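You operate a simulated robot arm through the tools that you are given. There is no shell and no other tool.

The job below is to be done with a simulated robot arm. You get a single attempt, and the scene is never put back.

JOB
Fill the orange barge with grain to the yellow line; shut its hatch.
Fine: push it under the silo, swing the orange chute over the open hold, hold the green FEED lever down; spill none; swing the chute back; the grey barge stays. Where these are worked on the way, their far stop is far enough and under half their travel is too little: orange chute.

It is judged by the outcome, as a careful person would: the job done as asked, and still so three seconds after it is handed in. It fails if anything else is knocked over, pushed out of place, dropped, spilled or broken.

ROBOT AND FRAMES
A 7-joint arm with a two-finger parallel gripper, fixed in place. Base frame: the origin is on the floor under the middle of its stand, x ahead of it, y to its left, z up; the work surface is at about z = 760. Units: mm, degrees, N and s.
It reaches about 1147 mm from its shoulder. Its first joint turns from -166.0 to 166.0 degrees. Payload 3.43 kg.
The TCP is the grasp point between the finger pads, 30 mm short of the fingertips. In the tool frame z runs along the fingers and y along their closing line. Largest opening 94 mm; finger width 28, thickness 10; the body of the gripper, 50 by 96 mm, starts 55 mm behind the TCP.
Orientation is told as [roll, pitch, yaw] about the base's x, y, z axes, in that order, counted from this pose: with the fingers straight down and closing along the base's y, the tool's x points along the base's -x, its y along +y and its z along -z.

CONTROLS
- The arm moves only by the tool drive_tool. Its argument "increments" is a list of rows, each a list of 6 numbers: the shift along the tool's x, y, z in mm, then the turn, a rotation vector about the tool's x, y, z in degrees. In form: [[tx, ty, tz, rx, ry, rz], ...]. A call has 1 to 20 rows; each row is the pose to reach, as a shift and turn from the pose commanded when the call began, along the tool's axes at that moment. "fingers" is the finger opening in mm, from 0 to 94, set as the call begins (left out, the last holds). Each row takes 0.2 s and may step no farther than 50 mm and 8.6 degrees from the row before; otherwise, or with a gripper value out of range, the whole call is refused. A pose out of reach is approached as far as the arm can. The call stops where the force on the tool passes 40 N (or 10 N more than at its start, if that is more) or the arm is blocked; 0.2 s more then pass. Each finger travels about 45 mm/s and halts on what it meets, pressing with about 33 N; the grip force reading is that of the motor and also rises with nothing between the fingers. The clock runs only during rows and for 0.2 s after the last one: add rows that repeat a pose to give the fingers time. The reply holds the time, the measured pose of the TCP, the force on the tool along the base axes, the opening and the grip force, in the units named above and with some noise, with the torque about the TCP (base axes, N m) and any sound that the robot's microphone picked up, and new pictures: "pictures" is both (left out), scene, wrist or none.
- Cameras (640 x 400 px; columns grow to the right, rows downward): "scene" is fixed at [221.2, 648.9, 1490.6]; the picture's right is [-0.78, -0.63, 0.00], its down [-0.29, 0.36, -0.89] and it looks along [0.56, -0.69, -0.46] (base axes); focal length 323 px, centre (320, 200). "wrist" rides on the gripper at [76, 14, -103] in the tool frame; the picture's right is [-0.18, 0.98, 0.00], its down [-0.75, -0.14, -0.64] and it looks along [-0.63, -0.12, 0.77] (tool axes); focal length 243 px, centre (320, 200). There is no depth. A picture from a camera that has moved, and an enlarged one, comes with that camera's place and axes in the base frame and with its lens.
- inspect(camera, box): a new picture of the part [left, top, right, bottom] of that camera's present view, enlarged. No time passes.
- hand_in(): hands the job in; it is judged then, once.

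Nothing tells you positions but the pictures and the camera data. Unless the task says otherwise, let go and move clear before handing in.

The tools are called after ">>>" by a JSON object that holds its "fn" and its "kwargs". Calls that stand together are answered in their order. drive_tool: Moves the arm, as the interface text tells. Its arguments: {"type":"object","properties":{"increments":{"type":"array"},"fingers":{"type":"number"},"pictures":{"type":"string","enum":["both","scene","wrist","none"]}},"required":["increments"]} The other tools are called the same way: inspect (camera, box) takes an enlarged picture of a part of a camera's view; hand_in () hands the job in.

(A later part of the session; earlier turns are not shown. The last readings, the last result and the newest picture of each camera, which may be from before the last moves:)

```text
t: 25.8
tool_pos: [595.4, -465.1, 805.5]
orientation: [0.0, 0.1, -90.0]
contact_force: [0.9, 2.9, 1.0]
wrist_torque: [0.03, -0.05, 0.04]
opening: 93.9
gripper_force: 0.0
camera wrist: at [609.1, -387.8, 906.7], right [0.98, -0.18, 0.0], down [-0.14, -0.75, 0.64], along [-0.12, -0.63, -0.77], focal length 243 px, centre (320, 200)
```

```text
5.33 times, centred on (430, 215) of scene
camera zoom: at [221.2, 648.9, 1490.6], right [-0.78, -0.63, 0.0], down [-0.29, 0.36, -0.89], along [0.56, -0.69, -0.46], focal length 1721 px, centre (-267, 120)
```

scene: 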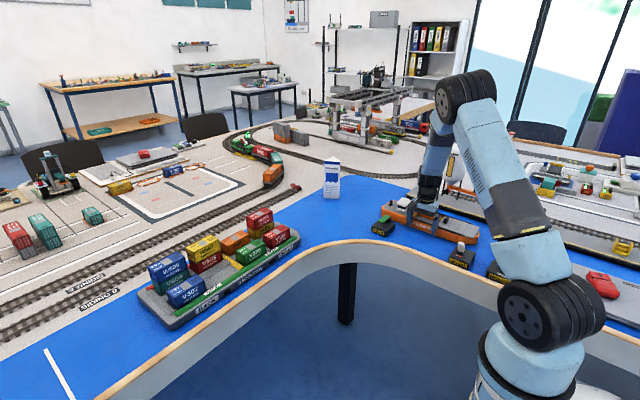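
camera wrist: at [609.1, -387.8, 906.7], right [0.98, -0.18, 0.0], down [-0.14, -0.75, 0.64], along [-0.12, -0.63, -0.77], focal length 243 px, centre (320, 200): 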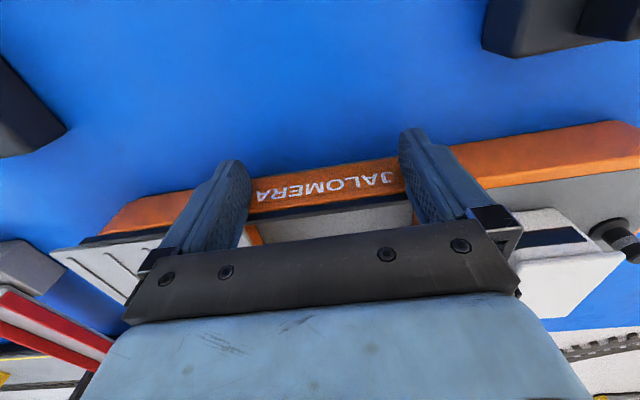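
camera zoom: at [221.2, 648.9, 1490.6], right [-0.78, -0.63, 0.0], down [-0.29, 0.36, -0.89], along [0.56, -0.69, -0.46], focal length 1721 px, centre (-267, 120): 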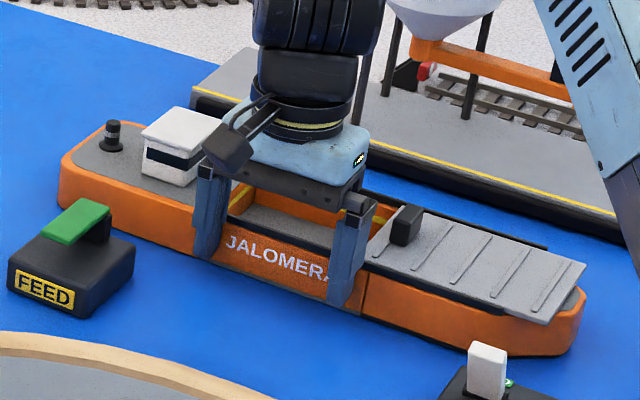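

The barge follows squarely with only ~3 N. I'll keep pushing slowly.

>>> {"fn": "drive_tool", "kwargs": {"increments": [[-5, 0, 0, 0, 0, 0], [-10, 0, 0, 0, 0, 0], [-15, 0, 0, 0, 0, 0], [-20, 0, 0, 0, 0, 0], [-25, 0, 0, 0, 0, 0], [-30, 0, 0, 0, 0, 0], [-35, 0, 0, 0, 0, 0], [-40, 0, 0, 0, 0, 0], [-45, 0, 0, 0, 0, 0], [-50, 0, 0, 0, 0, 0], [-55, 0, 0, 0, 0, 0], [-60, 0, 0, 0, 0, 0], [-65, 0, 0, 0, 0, 0], [-70, 0, 0, 0, 0, 0], [-75, 0, 0, 0, 0, 0], [-80, 0, 0, 0, 0, 0]], "pictures": "both"}}

>>> {"fn": "inspect", "kwargs": {"camera": "scene", "box": [370, 160, 490, 240]}}

>>> {"fn": "inspect", "kwargs": {"camera": "wrist", "box": [0, 100, 640, 400]}}

```text
t: 29.2
tool_pos: [594.8, -544.5, 805.0]
orientation: [0.0, 0.0, -89.9]
contact_force: [0.0, 3.5, 0.7]
wrist_torque: [0.03, -0.06, -0.03]
opening: 94.2
gripper_force: 0.1
camera wrist: at [610.2, -468.4, 906.5], right [0.98, -0.18, 0.0], down [-0.14, -0.75, 0.64], along [-0.12, -0.63, -0.77], focal length 243 px, centre (320, 200)
```

scene: 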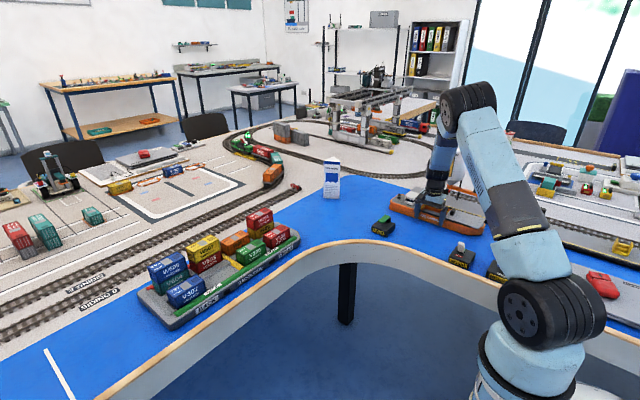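
wrist: 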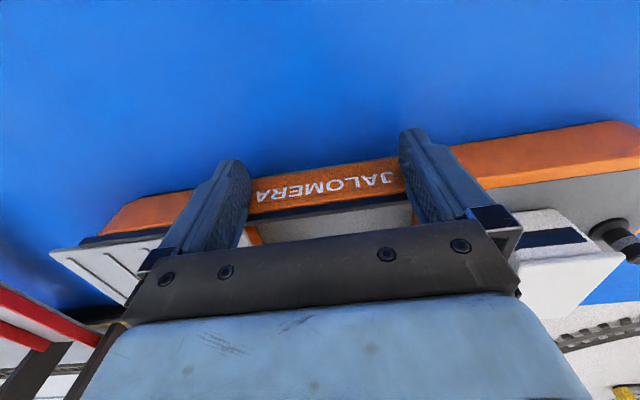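

```text
5.00 times, centred on (430, 200) of scene
camera zoom: at [221.2, 648.9, 1490.6], right [-0.78, -0.63, 0.0], down [-0.29, 0.36, -0.89], along [0.56, -0.69, -0.46], focal length 1614 px, centre (-230, 200)
```

zoom: 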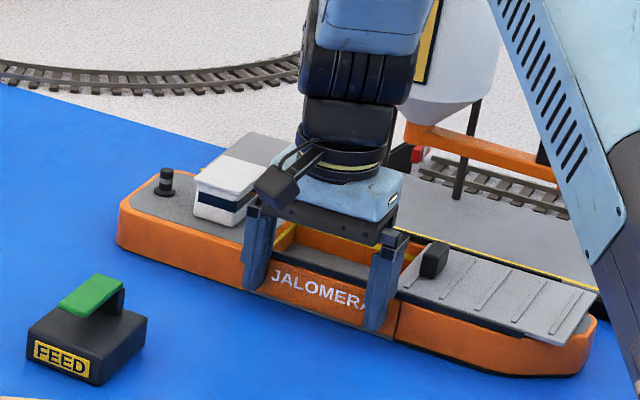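

```text
1.00 times, centred on (320, 250) of wrist (not enlarged: the box is as wide or as high as the picture)
camera zoom: at [610.2, -468.4, 906.5], right [0.98, -0.18, 0.0], down [-0.14, -0.75, 0.64], along [-0.12, -0.63, -0.77], focal length 243 px, centre (320, 150)
```

zoom: 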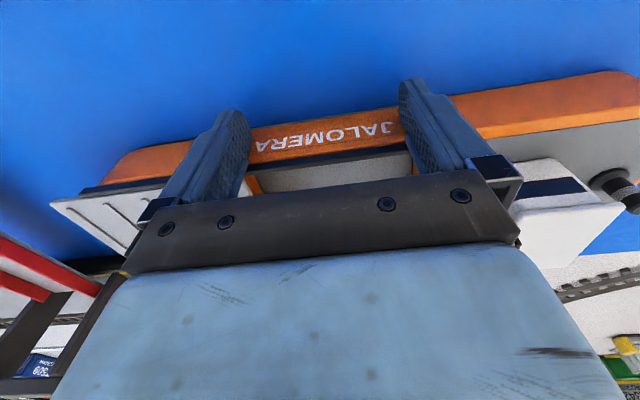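

About 20 mm remain. I'll push on in smaller steps, watching for contact with the quay.

>>> {"fn": "drive_tool", "kwargs": {"increments": [[-3, 0, 0, 0, 0, 0], [-6, 0, 0, 0, 0, 0], [-9, 0, 0, 0, 0, 0], [-12, 0, 0, 0, 0, 0], [-15, 0, 0, 0, 0, 0], [-18, 0, 0, 0, 0, 0], [-20, 0, 0, 0, 0, 0], [-20, 0, 0, 0, 0, 0]], "pictures": "wrist"}}

>>> {"fn": "inspect", "kwargs": {"camera": "scene", "box": [370, 160, 490, 240]}}

```text
t: 31.0
tool_pos: [595.1, -565.3, 806.4]
orientation: [0.0, 0.0, -90.0]
contact_force: [0.6, 3.3, 0.4]
wrist_torque: [0.04, -0.06, -0.04]
opening: 94.0
gripper_force: 0.1
camera wrist: at [610.5, -488.1, 906.1], right [0.98, -0.18, 0.0], down [-0.14, -0.75, 0.64], along [-0.12, -0.63, -0.77], focal length 243 px, centre (320, 200)
```

wrist: 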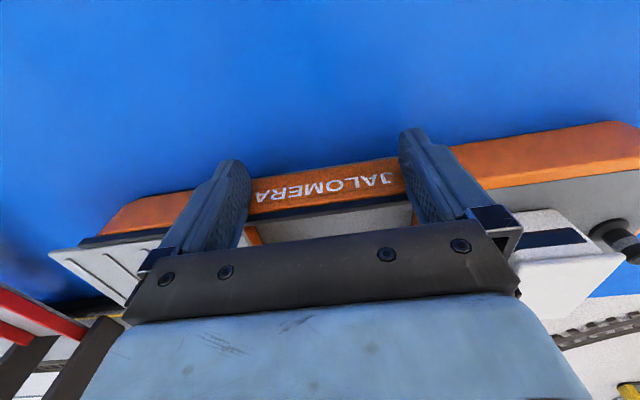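

```text
5.00 times, centred on (430, 200) of scene
camera zoom: at [221.2, 648.9, 1490.6], right [-0.78, -0.63, 0.0], down [-0.29, 0.36, -0.89], along [0.56, -0.69, -0.46], focal length 1614 px, centre (-230, 200)
```

zoom: 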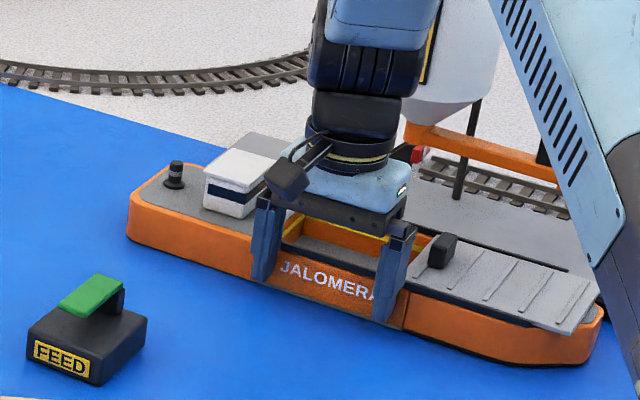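

The barge is nearly alongside. I'll back off and rise to check where its hold sits relative to the chute's arc.

>>> {"fn": "drive_tool", "kwargs": {"increments": [[5, 0, 0, 0, 0, 0], [25, 0, 0, 0, 0, 0], [55, 0, 0, 0, 0, 0], [60, 0, -40, 0, 0, 0], [60, 0, -85, 0, 0, 0], [60, 0, -130, 0, 0, 0], [60, 0, -175, 0, 0, 0], [60, 0, -220, 0, 0, 0], [80, 0, -250, 0, 0, 0], [80, 0, -250, 0, 0, 0]], "pictures": "both"}}

>>> {"fn": "inspect", "kwargs": {"camera": "scene", "box": [370, 150, 490, 240]}}

>>> {"fn": "inspect", "kwargs": {"camera": "wrist", "box": [200, 60, 440, 240]}}

```text
t: 33.2
tool_pos: [593.3, -484.3, 1054.0]
orientation: [-0.1, 0.0, -90.0]
contact_force: [0.2, 0.2, 0.0]
wrist_torque: [0.01, 0.01, -0.01]
opening: 93.9
gripper_force: 0.0
camera wrist: at [608.0, -407.9, 1155.1], right [0.98, -0.18, 0.0], down [-0.14, -0.75, 0.64], along [-0.12, -0.63, -0.77], focal length 243 px, centre (320, 200)
```

scene: 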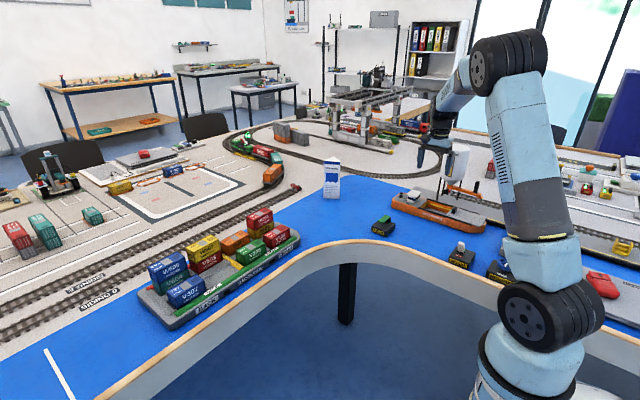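
wrist: 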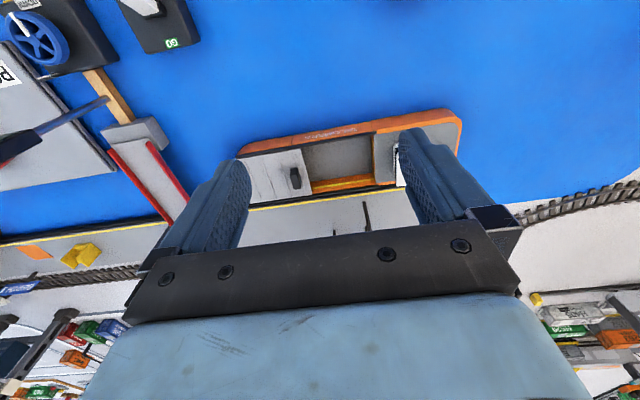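

```text
4.44 times, centred on (430, 195) of scene
camera zoom: at [221.2, 648.9, 1490.6], right [-0.78, -0.63, 0.0], down [-0.29, 0.36, -0.89], along [0.56, -0.69, -0.46], focal length 1434 px, centre (-169, 222)
```

zoom: 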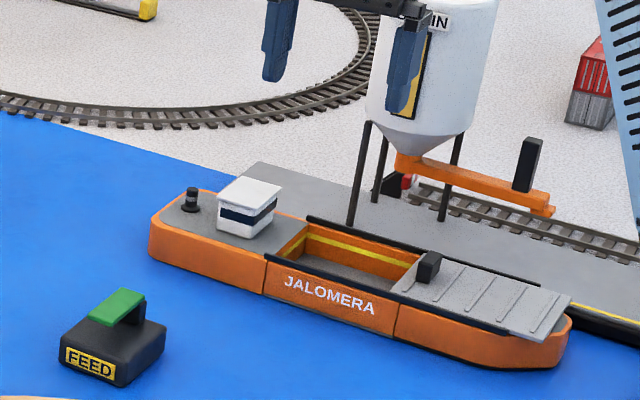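

```text
2.22 times, centred on (320, 150) of wrist
camera zoom: at [608.0, -407.9, 1155.1], right [0.98, -0.18, 0.0], down [-0.14, -0.75, 0.64], along [-0.12, -0.63, -0.77], focal length 539 px, centre (320, 311)
```

zoom: 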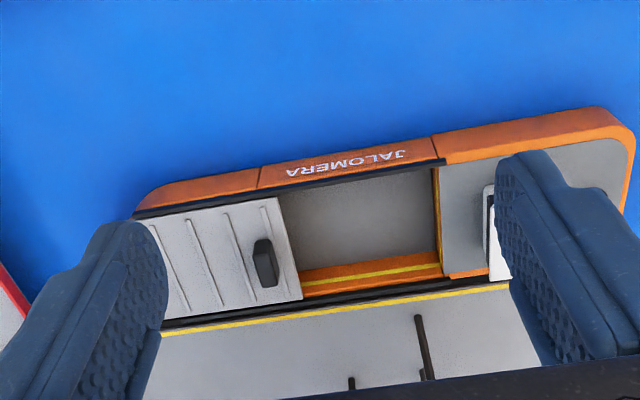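

The hold now sits around x 546–657, y -672…-580 (centre ≈(601,-628)), which matches where the spout should land. Next I'll go for the chute's post at about (491,-765, z 872–923), first turning back to yaw 0 well away from the silo.

>>> {"fn": "drive_tool", "kwargs": {"increments": [[-7, -10, 0, 0, 0, -8.2], [-14, -20, 0, 0, 0, -16.4], [-21, -31, 0, 0, 0, -24.6], [-28, -42, 0, 0, 0, -32.8], [-35, -53, 0, 0, 0, -41], [-42, -64, 0, 0, 0, -49.2], [-49, -75, 0, 0, 0, -57.4], [-56, -86, 0, 0, 0, -65.6], [-63, -97, 0, 0, 0, -73.8], [-70, -107, 0, 0, 0, -82], [-76, -115, 0, 0, 0, -90], [-76, -115, 0, 0, 0, -90]], "fingers": 60, "pictures": "none"}}

>>> {"fn": "drive_tool", "kwargs": {"increments": [[0, -30, 0, 0, 0, 0], [0, -70, 0, 0, 0, 0], [0, -110, 0, 0, 0, 0], [0, -150, 0, 0, 0, 0], [0, -180, 0, 0, 0, 0], [0, -180, 0, 0, 0, 0]], "pictures": "both"}}

>>> {"fn": "inspect", "kwargs": {"camera": "wrist", "box": [160, 0, 480, 240]}}

>>> {"fn": "inspect", "kwargs": {"camera": "scene", "box": [410, 110, 530, 230]}}

```text
t: 35.8
tool_pos: [480.5, -558.5, 1054.4]
orientation: [0.0, -0.1, 0.1]
contact_force: [-0.6, -0.1, 0.8]
wrist_torque: [0.01, -0.01, 0.02]
opening: 60.1
gripper_force: 0.0
```

```text
t: 37.2
tool_pos: [479.9, -740.2, 1055.0]
orientation: [0.0, 0.0, 0.1]
contact_force: [0.3, -0.5, -0.1]
wrist_torque: [-0.01, 0.02, 0.0]
opening: 60.2
gripper_force: 0.1
camera wrist: at [405.3, -725.6, 1156.9], right [0.18, 0.98, 0.0], down [0.75, -0.14, 0.64], along [0.63, -0.12, -0.77], focal length 243 px, centre (320, 200)
```

scene: 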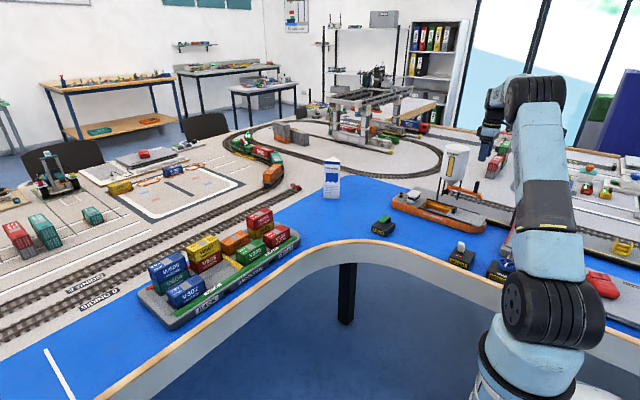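
wrist: 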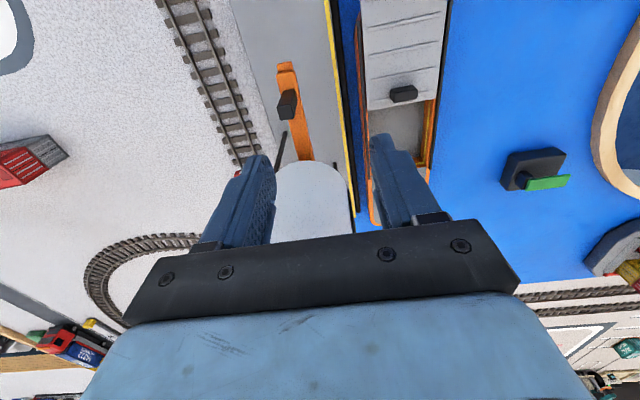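

```text
1.67 times, centred on (320, 120) of wrist
camera zoom: at [405.3, -725.6, 1156.9], right [0.18, 0.98, 0.0], down [0.75, -0.14, 0.64], along [0.63, -0.12, -0.77], focal length 404 px, centre (320, 333)
```

zoom: 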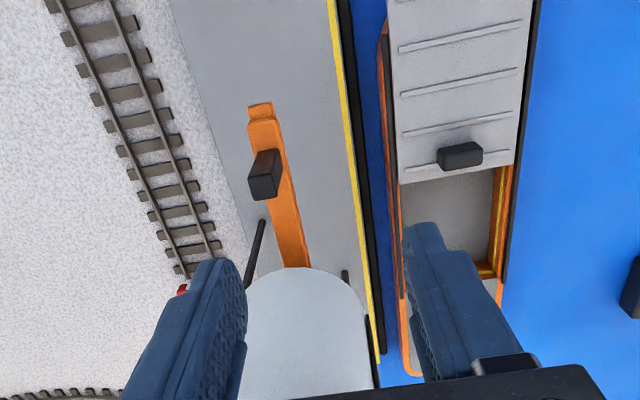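

```text
3.33 times, centred on (470, 170) of scene
camera zoom: at [221.2, 648.9, 1490.6], right [-0.78, -0.63, 0.0], down [-0.29, 0.36, -0.89], along [0.56, -0.69, -0.46], focal length 1076 px, centre (-180, 300)
```

zoom: 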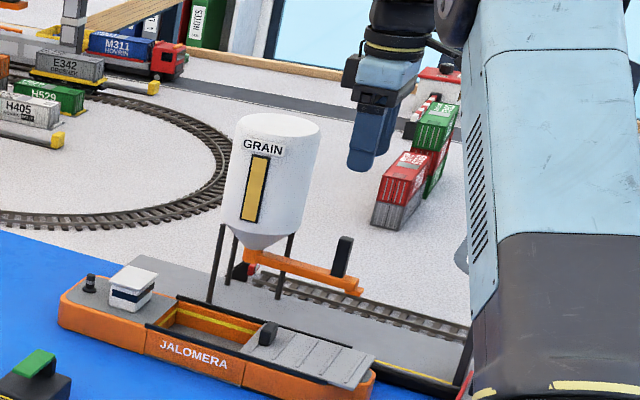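

The post now reads at about (486,-769). I'll move over it and descend partway for a closer check.

>>> {"fn": "drive_tool", "kwargs": {"increments": [[-3, -15, 10, 0, 0, 0], [-5, -29, 40, 0, 0, 0], [-5, -29, 80, 0, 0, 0], [-5, -29, 80, 0, 0, 0]], "pictures": "both"}}

>>> {"fn": "inspect", "kwargs": {"camera": "wrist", "box": [200, 40, 440, 240]}}

>>> {"fn": "inspect", "kwargs": {"camera": "scene", "box": [430, 130, 520, 220]}}

```text
t: 38.2
tool_pos: [487.4, -770.8, 973.9]
orientation: [0.0, 0.0, 0.0]
contact_force: [-0.5, 0.0, 0.5]
wrist_torque: [0.02, 0.0, -0.02]
opening: 60.0
gripper_force: 0.0
camera wrist: at [410.5, -755.7, 1076.0], right [0.18, 0.98, 0.0], down [0.75, -0.14, 0.64], along [0.63, -0.12, -0.77], focal length 243 px, centre (320, 200)
```

scene: 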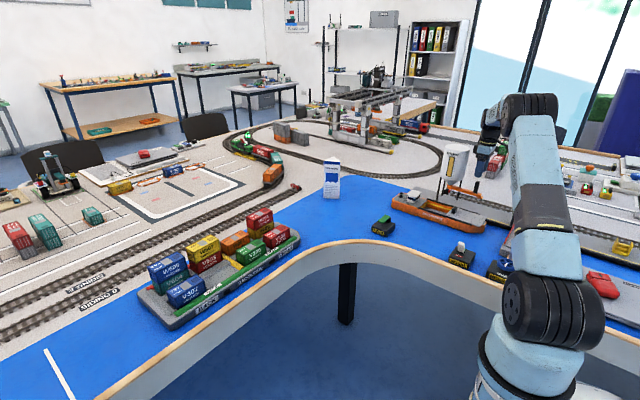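
wrist: 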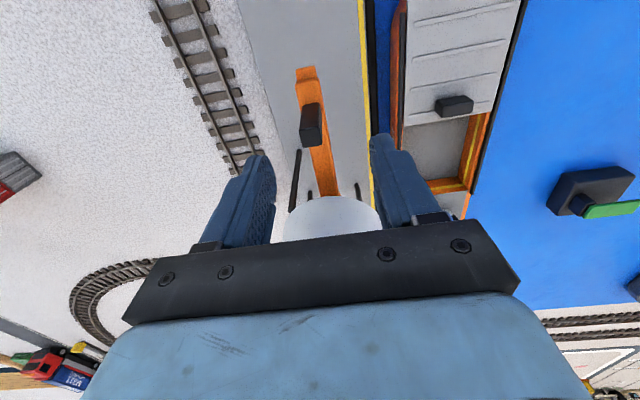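

```text
2.00 times, centred on (320, 140) of wrist
camera zoom: at [410.5, -755.7, 1076.0], right [0.18, 0.98, 0.0], down [0.75, -0.14, 0.64], along [0.63, -0.12, -0.77], focal length 485 px, centre (320, 320)
```

zoom: 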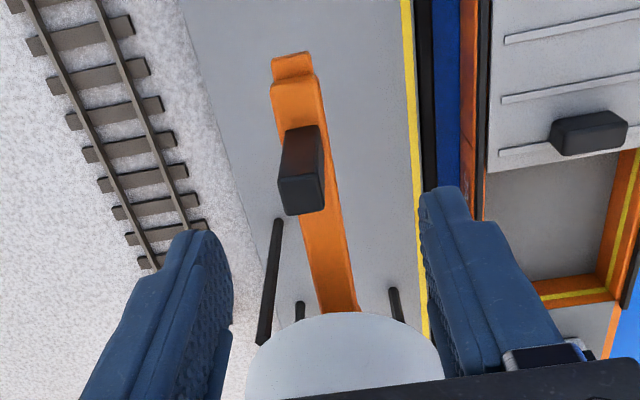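

```text
4.44 times, centred on (475, 175) of scene
camera zoom: at [221.2, 648.9, 1490.6], right [-0.78, -0.63, 0.0], down [-0.29, 0.36, -0.89], along [0.56, -0.69, -0.46], focal length 1434 px, centre (-369, 311)
```

zoom: 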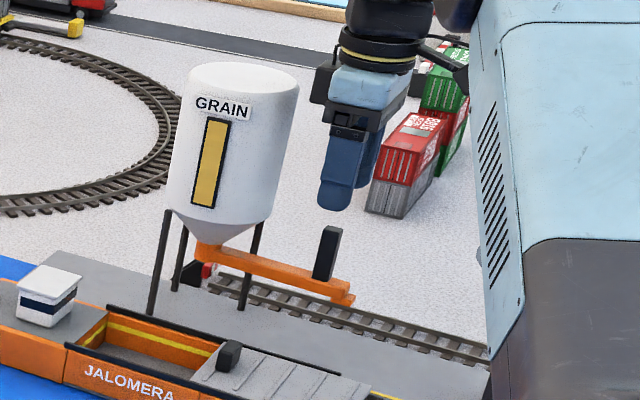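

Relative to the fingers, the post sits about 4 mm to -x and 6 mm to -y. I'll correct for that and lower the fingers around the post, stopping above the chute's top.

>>> {"fn": "drive_tool", "kwargs": {"increments": [[4, -6, 15, 0, 0, 0], [4, -6, 35, 0, 0, 0], [4, -6, 50, 0, 0, 0], [4, -6, 58, 0, 0, 0], [4, -6, 64, 0, 0, 0], [4, -6, 64, 0, 0, 0]], "pictures": "both"}}

>>> {"fn": "inspect", "kwargs": {"camera": "wrist", "box": [200, 40, 440, 240]}}

>>> {"fn": "inspect", "kwargs": {"camera": "scene", "box": [430, 150, 500, 210]}}

```text
t: 39.6
tool_pos: [481.3, -776.6, 910.9]
orientation: [0.0, 0.1, 0.1]
contact_force: [0.3, 0.9, -0.2]
wrist_torque: [0.0, 0.01, 0.02]
opening: 60.1
gripper_force: 0.0
camera wrist: at [406.1, -761.4, 1012.9], right [0.18, 0.98, 0.0], down [0.75, -0.14, 0.64], along [0.63, -0.12, -0.77], focal length 243 px, centre (320, 200)
```

scene: 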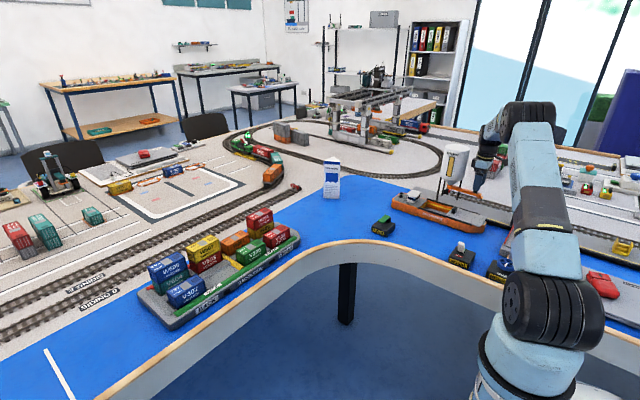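
wrist: 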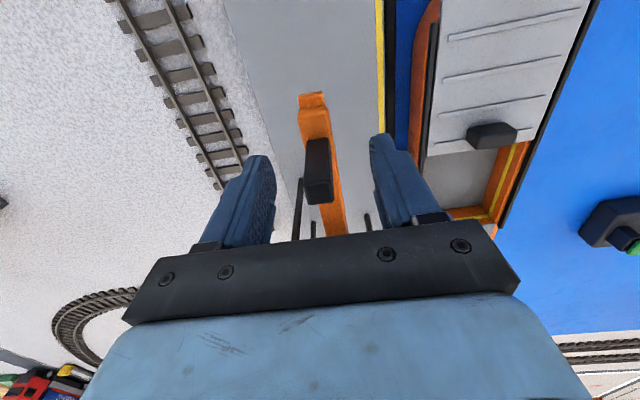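

```text
2.00 times, centred on (320, 140) of wrist
camera zoom: at [406.1, -761.4, 1012.9], right [0.18, 0.98, 0.0], down [0.75, -0.14, 0.64], along [0.63, -0.12, -0.77], focal length 485 px, centre (320, 320)
```

zoom: 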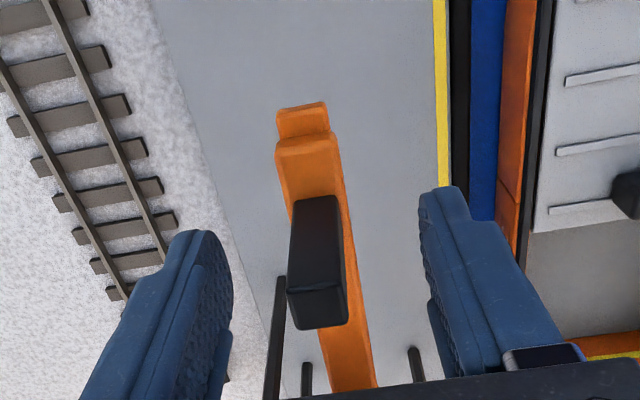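

```text
6.67 times, centred on (465, 180) of scene
camera zoom: at [221.2, 648.9, 1490.6], right [-0.78, -0.63, 0.0], down [-0.29, 0.36, -0.89], along [0.56, -0.69, -0.46], focal length 2152 px, centre (-647, 333)
```

zoom: 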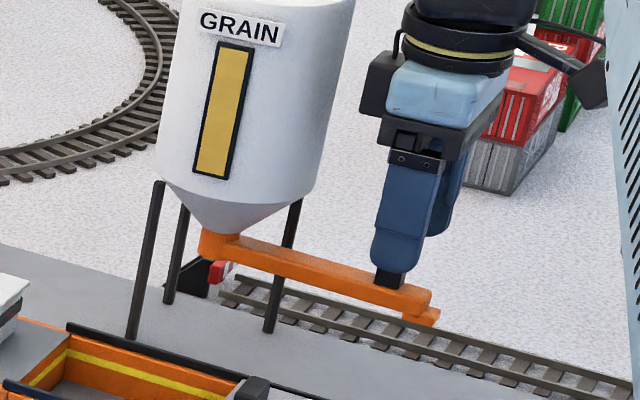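

The fingers straddle the post well above the chute. I'll close gently to take hold.

>>> {"fn": "drive_tool", "kwargs": {"increments": [[2, 1, 0, 0, 0, 0], [2, 1, 0, 0, 0, 0], [2, 1, 0, 0, 0, 0], [2, 1, 0, 0, 0, 0], [2, 1, 0, 0, 0, 0], [2, 1, 0, 0, 0, 0]], "fingers": 10, "pictures": "wrist"}}

```text
t: 41.0
tool_pos: [479.1, -775.6, 911.7]
orientation: [0.0, 0.1, 0.0]
contact_force: [0.0, -0.8, -0.2]
wrist_torque: [-0.2, 0.18, -0.05]
opening: 19.2
gripper_force: 44.8
camera wrist: at [403.8, -760.3, 1012.7], right [0.18, 0.98, 0.0], down [0.75, -0.14, 0.64], along [0.63, -0.12, -0.77], focal length 243 px, centre (320, 200)
```

wrist: 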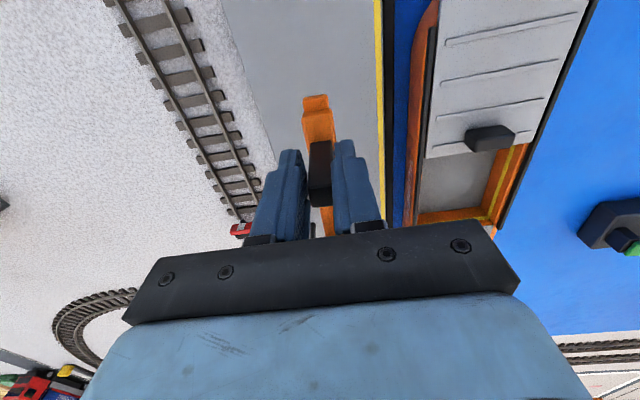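

The post is 19 mm wide and sits at y≈-775.6. I'll loosen to a light fork (23 mm) and swing the chute along its arc about the pivot near (597,-774), turning the wrist with it; first 24°.

>>> {"fn": "drive_tool", "kwargs": {"increments": [[0, 0, 0, 0, 0, 0], [-0.3, 8.2, 0, 0, 0, 4], [-1.2, 16.4, 0, 0, 0, 8], [-2.6, 24.5, 0, 0, 0, 12], [-4.6, 32.5, 0, 0, 0, 16], [-7.1, 40.4, 0, 0, 0, 20], [-10.2, 48, 0, 0, 0, 24]], "fingers": 23, "pictures": "both"}}

>>> {"fn": "inspect", "kwargs": {"camera": "wrist", "box": [200, 40, 440, 240]}}

>>> {"fn": "inspect", "kwargs": {"camera": "scene", "box": [410, 150, 500, 220]}}

```text
t: 42.6
tool_pos: [488.8, -727.3, 911.2]
orientation: [0.0, -0.1, -24.0]
contact_force: [0.0, 0.7, -0.5]
wrist_torque: [0.0, 0.02, 0.0]
opening: 23.2
gripper_force: 0.2
camera wrist: at [425.7, -682.9, 1013.2], right [0.57, 0.82, 0.0], down [0.63, -0.44, 0.64], along [0.53, -0.36, -0.77], focal length 243 px, centre (320, 200)
```

scene: 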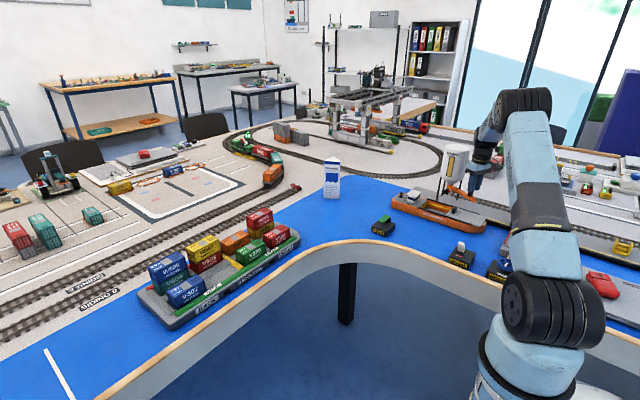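
wrist: 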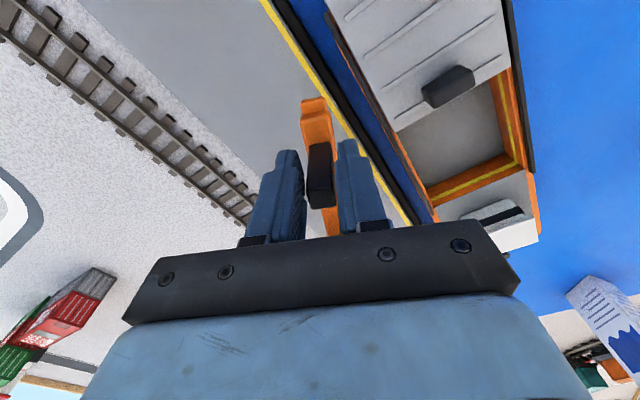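

```text
2.00 times, centred on (320, 140) of wrist
camera zoom: at [425.7, -682.9, 1013.2], right [0.57, 0.82, 0.0], down [0.63, -0.44, 0.64], along [0.53, -0.36, -0.77], focal length 485 px, centre (320, 320)
```

zoom: 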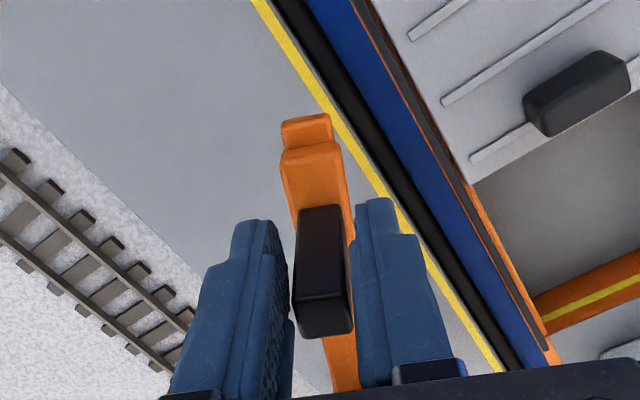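

```text
5.71 times, centred on (455, 185) of scene
camera zoom: at [221.2, 648.9, 1490.6], right [-0.78, -0.63, 0.0], down [-0.29, 0.36, -0.89], along [0.56, -0.69, -0.46], focal length 1844 px, centre (-451, 286)
```

zoom: 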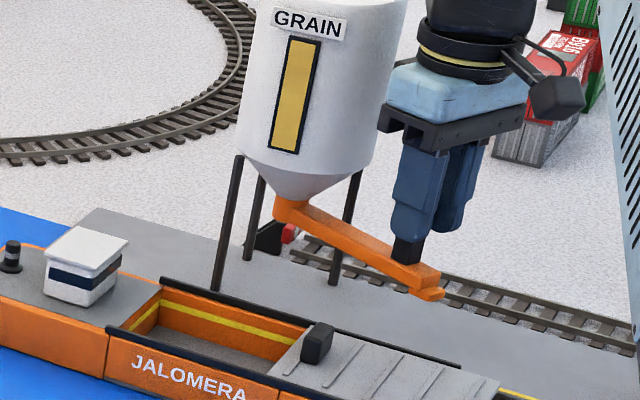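

The chute swings freely and follows. I'll continue another 36° along the arc.

>>> {"fn": "drive_tool", "kwargs": {"increments": [[-0.3, 8.2, 0, 0, 0, 4], [-1.2, 16.4, 0, 0, 0, 8], [-2.6, 24.5, 0, 0, 0, 12], [-4.6, 32.5, 0, 0, 0, 16], [-7.1, 40.4, 0, 0, 0, 20], [-10.2, 48, 0, 0, 0, 24], [-13.8, 55.4, 0, 0, 0, 28], [-17.9, 62.5, 0, 0, 0, 32], [-22.5, 69.4, 0, 0, 0, 36]], "pictures": "both"}}

>>> {"fn": "inspect", "kwargs": {"camera": "wrist", "box": [200, 40, 440, 240]}}

>>> {"fn": "inspect", "kwargs": {"camera": "scene", "box": [400, 150, 490, 220]}}

```text
t: 44.6
tool_pos: [537.8, -672.9, 910.4]
orientation: [0.0, 0.0, -60.0]
contact_force: [0.7, 0.0, -0.5]
wrist_torque: [0.0, -0.02, -0.01]
opening: 23.1
gripper_force: 0.0
camera wrist: at [512.6, -599.7, 1012.6], right [0.94, 0.33, 0.0], down [0.25, -0.72, 0.64], along [0.21, -0.61, -0.77], focal length 243 px, centre (320, 200)
```

scene: 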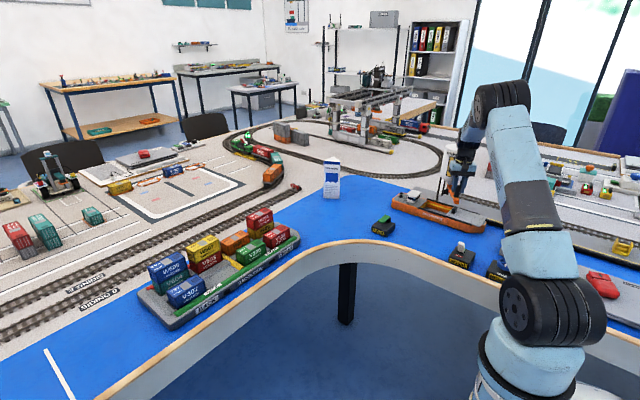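
wrist: 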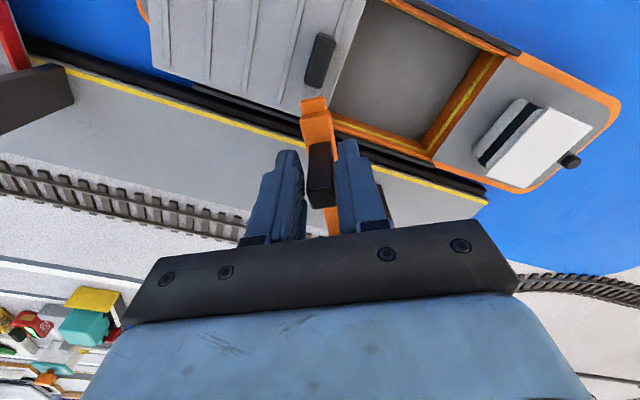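

```text
2.00 times, centred on (320, 140) of wrist
camera zoom: at [512.6, -599.7, 1012.6], right [0.94, 0.33, 0.0], down [0.25, -0.72, 0.64], along [0.21, -0.61, -0.77], focal length 485 px, centre (320, 320)
```

zoom: 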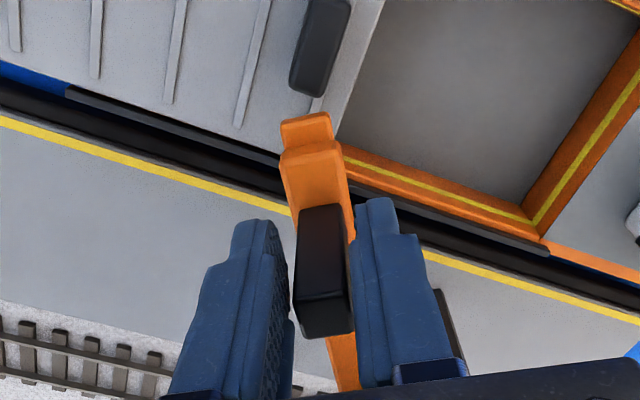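

```text
5.71 times, centred on (445, 185) of scene
camera zoom: at [221.2, 648.9, 1490.6], right [-0.78, -0.63, 0.0], down [-0.29, 0.36, -0.89], along [0.56, -0.69, -0.46], focal length 1844 px, centre (-394, 286)
```

zoom: 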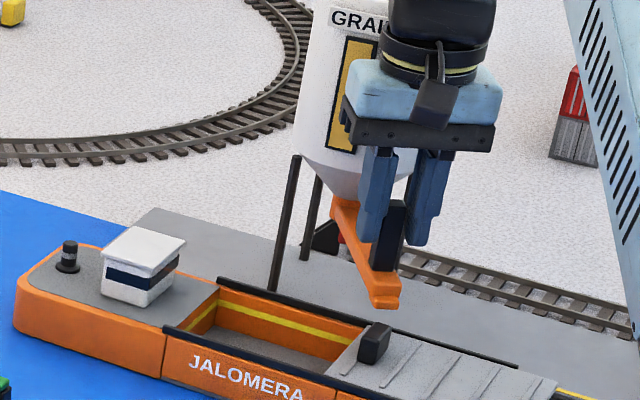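

The post stays centred between the fingers, so the pivot estimate is right. Continuing the remaining 30°, slower at the end to feel for the stop.

>>> {"fn": "drive_tool", "kwargs": {"increments": [[-0.3, 8.2, 0, 0, 0, 4], [-1.2, 16.4, 0, 0, 0, 8], [-2.6, 24.5, 0, 0, 0, 12], [-4.6, 32.5, 0, 0, 0, 16], [-7.1, 40.4, 0, 0, 0, 20], [-8.6, 44.2, 0, 0, 0, 22], [-10.2, 48, 0, 0, 0, 24], [-12, 51.7, 0, 0, 0, 26], [-13.8, 55.4, 0, 0, 0, 28], [-15.8, 59, 0, 0, 0, 30]], "pictures": "both"}}

>>> {"fn": "inspect", "kwargs": {"camera": "wrist", "box": [200, 40, 440, 240]}}

>>> {"fn": "inspect", "kwargs": {"camera": "scene", "box": [380, 150, 470, 220]}}

```text
t: 46.8
tool_pos: [597.5, -656.4, 911.5]
orientation: [0.0, 0.0, -89.9]
contact_force: [-0.3, -0.3, -0.9]
wrist_torque: [0.02, 0.02, -0.03]
opening: 22.8
gripper_force: 0.0
camera wrist: at [612.4, -580.3, 1012.2], right [0.98, -0.18, 0.0], down [-0.14, -0.75, 0.64], along [-0.12, -0.63, -0.77], focal length 243 px, centre (320, 200)
```

scene: 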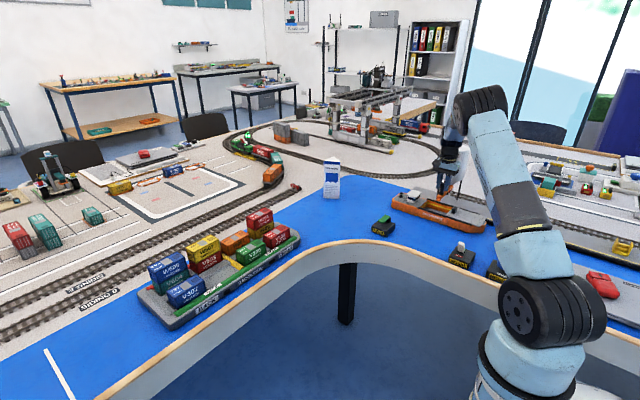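
wrist: 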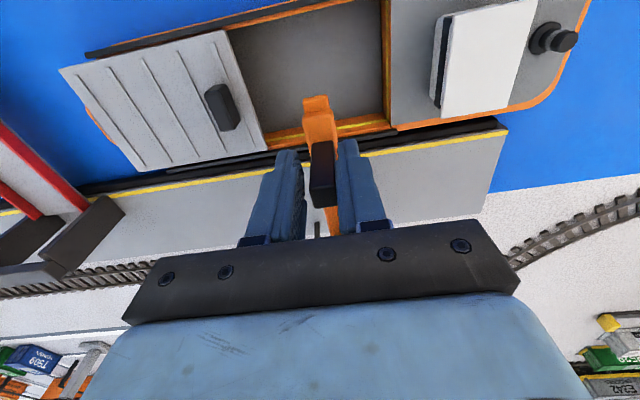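

```text
2.00 times, centred on (320, 140) of wrist
camera zoom: at [612.4, -580.3, 1012.2], right [0.98, -0.18, 0.0], down [-0.14, -0.75, 0.64], along [-0.12, -0.63, -0.77], focal length 485 px, centre (320, 320)
```

zoom: 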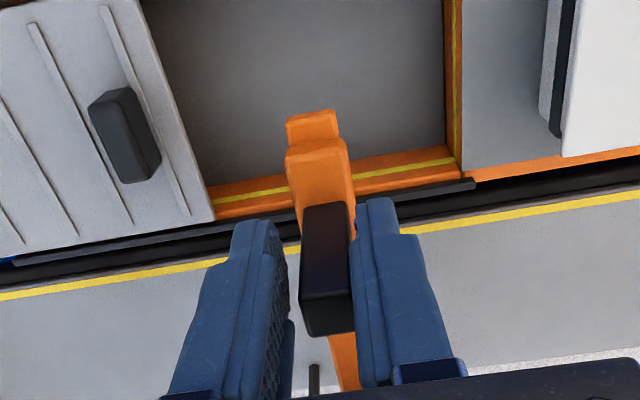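

```text
5.71 times, centred on (425, 185) of scene
camera zoom: at [221.2, 648.9, 1490.6], right [-0.78, -0.63, 0.0], down [-0.29, 0.36, -0.89], along [0.56, -0.69, -0.46], focal length 1844 px, centre (-280, 286)
```

zoom: 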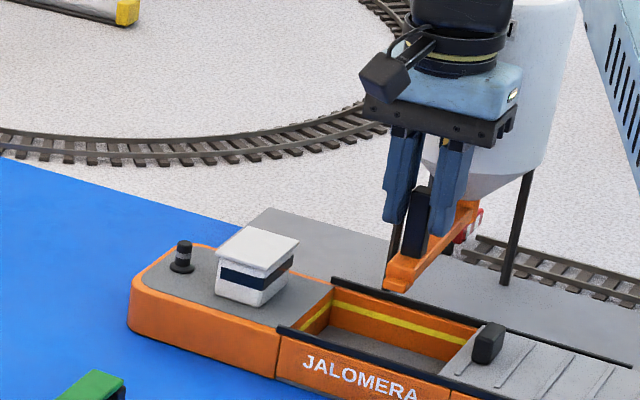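

The chute is now square over the hold (spout near (600,-635)). I'll nudge it a few degrees more to see whether it's at its far stop.

>>> {"fn": "drive_tool", "kwargs": {"increments": [[0, 2.1, 0, 0, 0, 1], [-0.1, 4.1, 0, 0, 0, 2], [-0.2, 6.2, 0, 0, 0, 3], [-0.2, 6.2, 0, 0, 0, 3]], "pictures": "wrist"}}

>>> {"fn": "inspect", "kwargs": {"camera": "wrist", "box": [200, 40, 440, 240]}}

```text
t: 47.8
tool_pos: [604.0, -657.2, 910.1]
orientation: [-0.1, 0.0, -93.1]
contact_force: [-4.6, -1.6, -0.4]
wrist_torque: [0.0, 0.0, -0.05]
opening: 25.5
gripper_force: 2.1
camera wrist: at [622.4, -582.0, 1012.5], right [0.97, -0.24, 0.0], down [-0.18, -0.75, 0.64], along [-0.15, -0.62, -0.77], focal length 243 px, centre (320, 200)
```

wrist: 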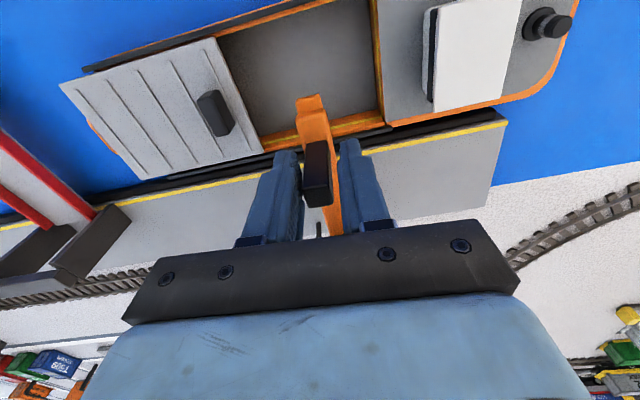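

```text
2.00 times, centred on (320, 140) of wrist
camera zoom: at [622.4, -582.0, 1012.5], right [0.97, -0.24, 0.0], down [-0.18, -0.75, 0.64], along [-0.15, -0.62, -0.77], focal length 485 px, centre (320, 320)
```

zoom: 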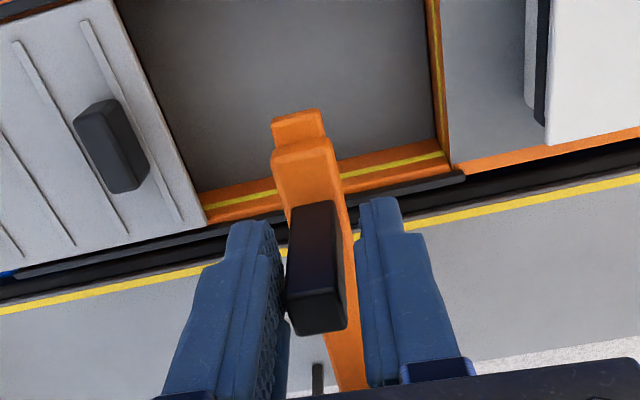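

The chute has met its far stop at about 90°. I'll ease back, open the fingers and rise clear.

>>> {"fn": "drive_tool", "kwargs": {"increments": [[0, -3, 0, 0, 0, 0], [0, -4, 0, 0, 0, 0], [0, -4, 0, 0, 0, 0], [0, -4, -10, 0, 0, 0], [0, -4, -40, 0, 0, 0], [0, -4, -80, 0, 0, 0], [0, -4, -120, 0, 0, 0], [20, -4, -150, 0, 0, 0], [60, -4, -180, 0, 0, 0], [60, -4, -180, 0, 0, 0]], "fingers": 50, "pictures": "both"}}

>>> {"fn": "inspect", "kwargs": {"camera": "scene", "box": [380, 150, 470, 230]}}

>>> {"fn": "inspect", "kwargs": {"camera": "wrist", "box": [200, 40, 440, 240]}}

```text
t: 50.0
tool_pos: [602.4, -597.3, 1090.9]
orientation: [0.0, 0.0, -93.1]
contact_force: [-0.5, 0.2, -0.8]
wrist_torque: [0.01, 0.0, 0.0]
opening: 50.2
gripper_force: 0.1
camera wrist: at [621.8, -521.8, 1192.2], right [0.97, -0.23, 0.0], down [-0.18, -0.75, 0.64], along [-0.15, -0.62, -0.77], focal length 243 px, centre (320, 200)
```

scene: 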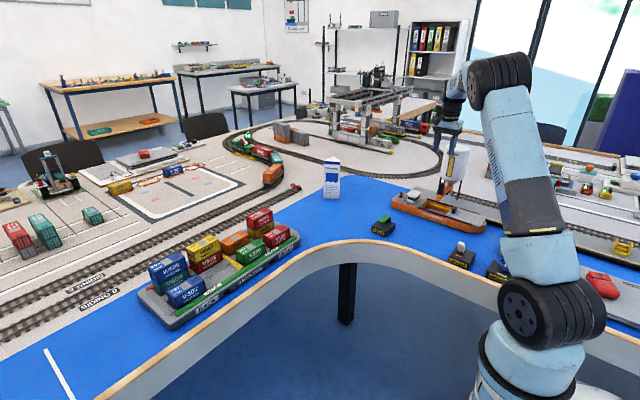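
wrist: 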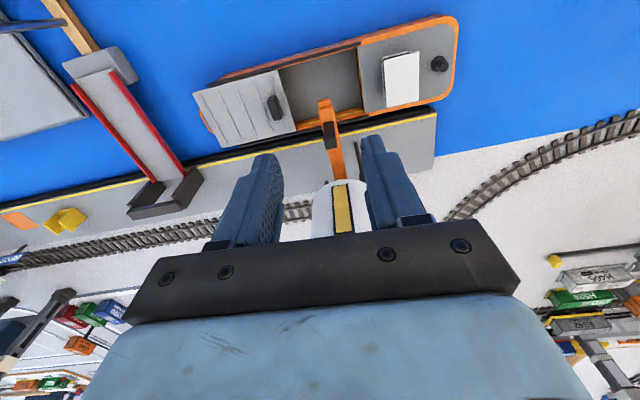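

```text
5.00 times, centred on (425, 190) of scene
camera zoom: at [221.2, 648.9, 1490.6], right [-0.78, -0.63, 0.0], down [-0.29, 0.36, -0.89], along [0.56, -0.69, -0.46], focal length 1614 px, centre (-205, 250)
```

zoom: 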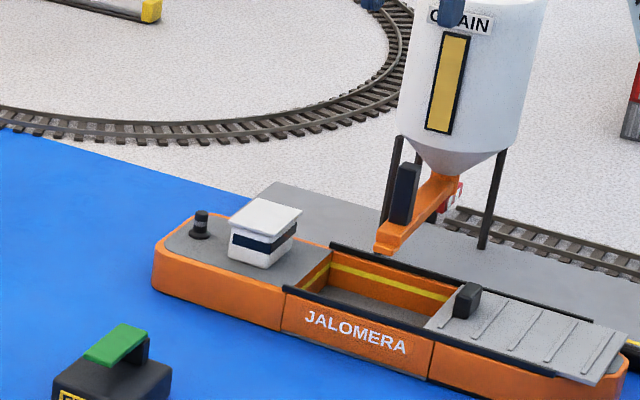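

```text
2.00 times, centred on (320, 140) of wrist
camera zoom: at [621.8, -521.8, 1192.2], right [0.97, -0.23, 0.0], down [-0.18, -0.75, 0.64], along [-0.15, -0.62, -0.77], focal length 485 px, centre (320, 320)
```

zoom: 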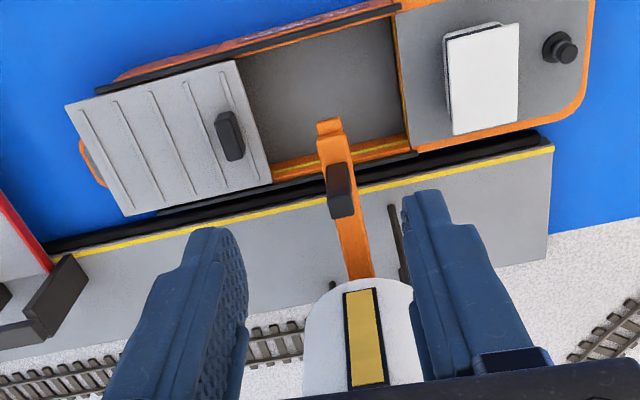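

The chute's outlet is over the middle of the open hold (spout ≈(602,-633), hold y -677…-580). Now I go to the FEED lever near (720,-360), fingers closed, and look at it from above.

>>> {"fn": "drive_tool", "kwargs": {"increments": [[30, 13, 0, 0, 0, 0], [60, 26, 10, 0, 0, -1], [95, 42, 25, 0, 0, -2], [130, 58, 45, 0, 0, -3.1], [165, 74, 65, 0, 0, -3.1], [200, 88, 90, 0, 0, -3.1], [225, 100, 115, 0, 0, -3.1], [238, 105, 131, 0, 0, -3.1], [238, 105, 131, 0, 0, -3.1]], "fingers": 0, "pictures": "both"}}

>>> {"fn": "inspect", "kwargs": {"camera": "wrist", "box": [160, 0, 480, 240]}}

>>> {"fn": "inspect", "kwargs": {"camera": "scene", "box": [360, 160, 480, 250]}}

```text
t: 52.0
tool_pos: [717.2, -362.4, 958.3]
orientation: [0.0, 0.0, -89.9]
contact_force: [0.0, 0.5, 0.6]
wrist_torque: [0.0, 0.0, 0.01]
opening: 0.0
gripper_force: 32.8
camera wrist: at [731.5, -286.5, 1059.5], right [0.98, -0.18, 0.0], down [-0.14, -0.75, 0.64], along [-0.12, -0.63, -0.77], focal length 243 px, centre (320, 200)
```

scene: 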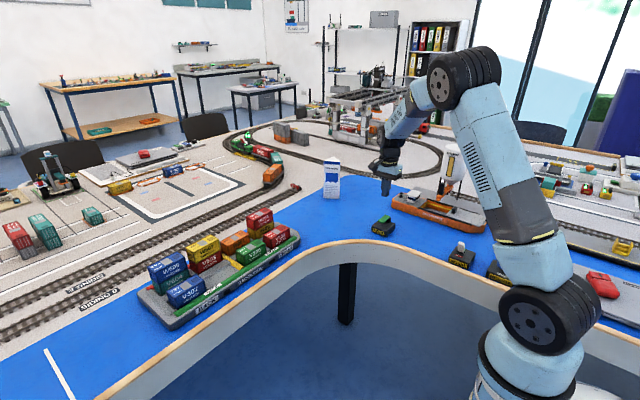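
wrist: 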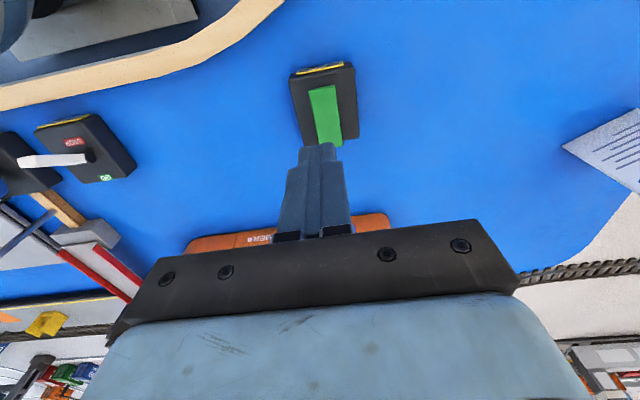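

```text
1.67 times, centred on (320, 120) of wrist
camera zoom: at [731.5, -286.5, 1059.5], right [0.98, -0.18, 0.0], down [-0.14, -0.75, 0.64], along [-0.12, -0.63, -0.77], focal length 404 px, centre (320, 333)
```

zoom: 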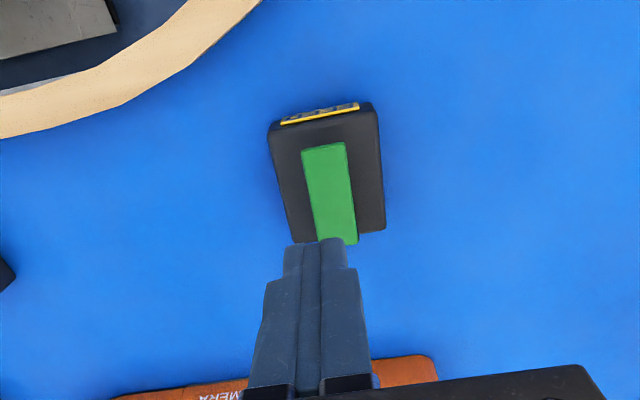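

```text
4.44 times, centred on (420, 205) of scene
camera zoom: at [221.2, 648.9, 1490.6], right [-0.78, -0.63, 0.0], down [-0.29, 0.36, -0.89], along [0.56, -0.69, -0.46], focal length 1434 px, centre (-124, 178)
```

zoom: 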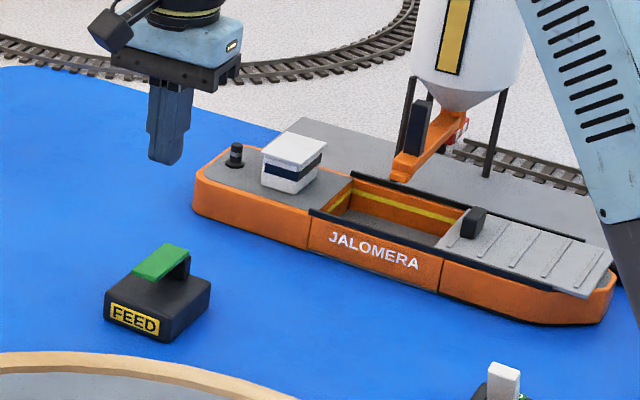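

The lever plate is at x≈721, y from -348 (free end) to -402 (hinge), z≈828–832. The scene camera has a clear view of the hold. I'll come down to just above the free end.

>>> {"fn": "drive_tool", "kwargs": {"increments": [[3, 4, 40, 0, 0, 0], [3, 4, 70, 0, 0, 0], [3, 4, 85, 0, 0, 0], [3, 4, 92, 0, 0, 0], [3, 4, 92, 0, 0, 0]], "pictures": "both"}}

>>> {"fn": "inspect", "kwargs": {"camera": "scene", "box": [360, 180, 480, 250]}}

>>> {"fn": "inspect", "kwargs": {"camera": "wrist", "box": [200, 60, 440, 240]}}

```text
t: 53.2
tool_pos: [722.6, -361.1, 868.3]
orientation: [0.0, 0.0, -89.8]
contact_force: [-0.7, -0.6, -0.2]
wrist_torque: [0.0, -0.01, -0.03]
opening: 0.0
gripper_force: 32.9
camera wrist: at [737.7, -285.0, 968.4], right [0.98, -0.18, 0.0], down [-0.14, -0.75, 0.64], along [-0.12, -0.63, -0.77], focal length 243 px, centre (320, 200)
```

scene: 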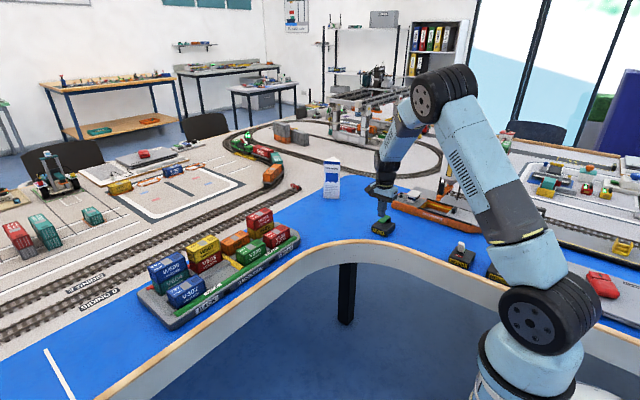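
wrist: 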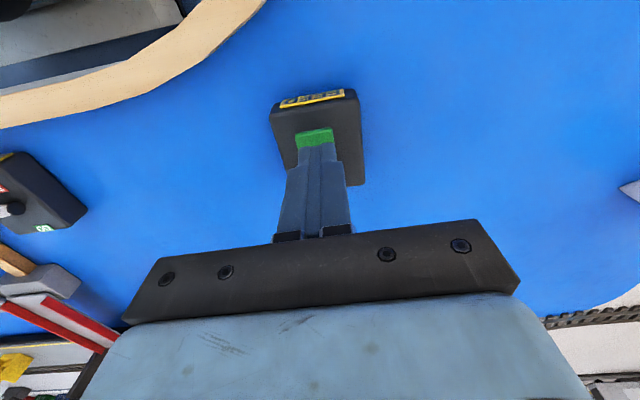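

```text
5.33 times, centred on (420, 215) of scene
camera zoom: at [221.2, 648.9, 1490.6], right [-0.78, -0.63, 0.0], down [-0.29, 0.36, -0.89], along [0.56, -0.69, -0.46], focal length 1721 px, centre (-213, 120)
```

zoom: 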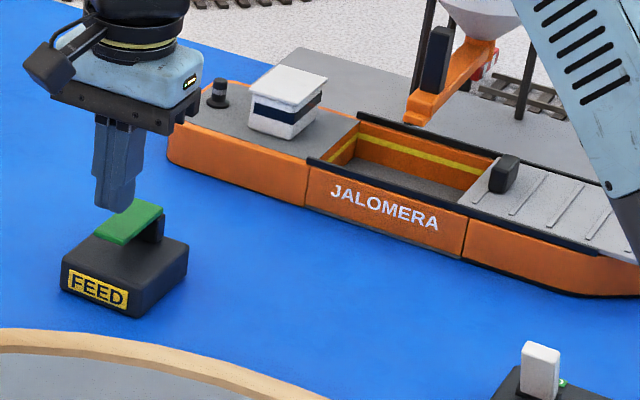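

```text
2.22 times, centred on (320, 150) of wrist
camera zoom: at [737.7, -285.0, 968.4], right [0.98, -0.18, 0.0], down [-0.14, -0.75, 0.64], along [-0.12, -0.63, -0.77], focal length 539 px, centre (320, 311)
```

zoom: 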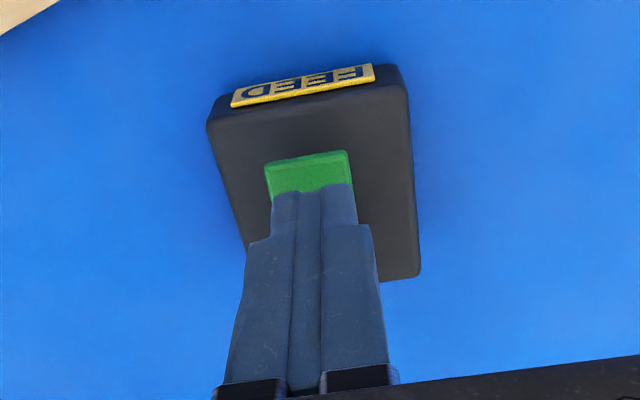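

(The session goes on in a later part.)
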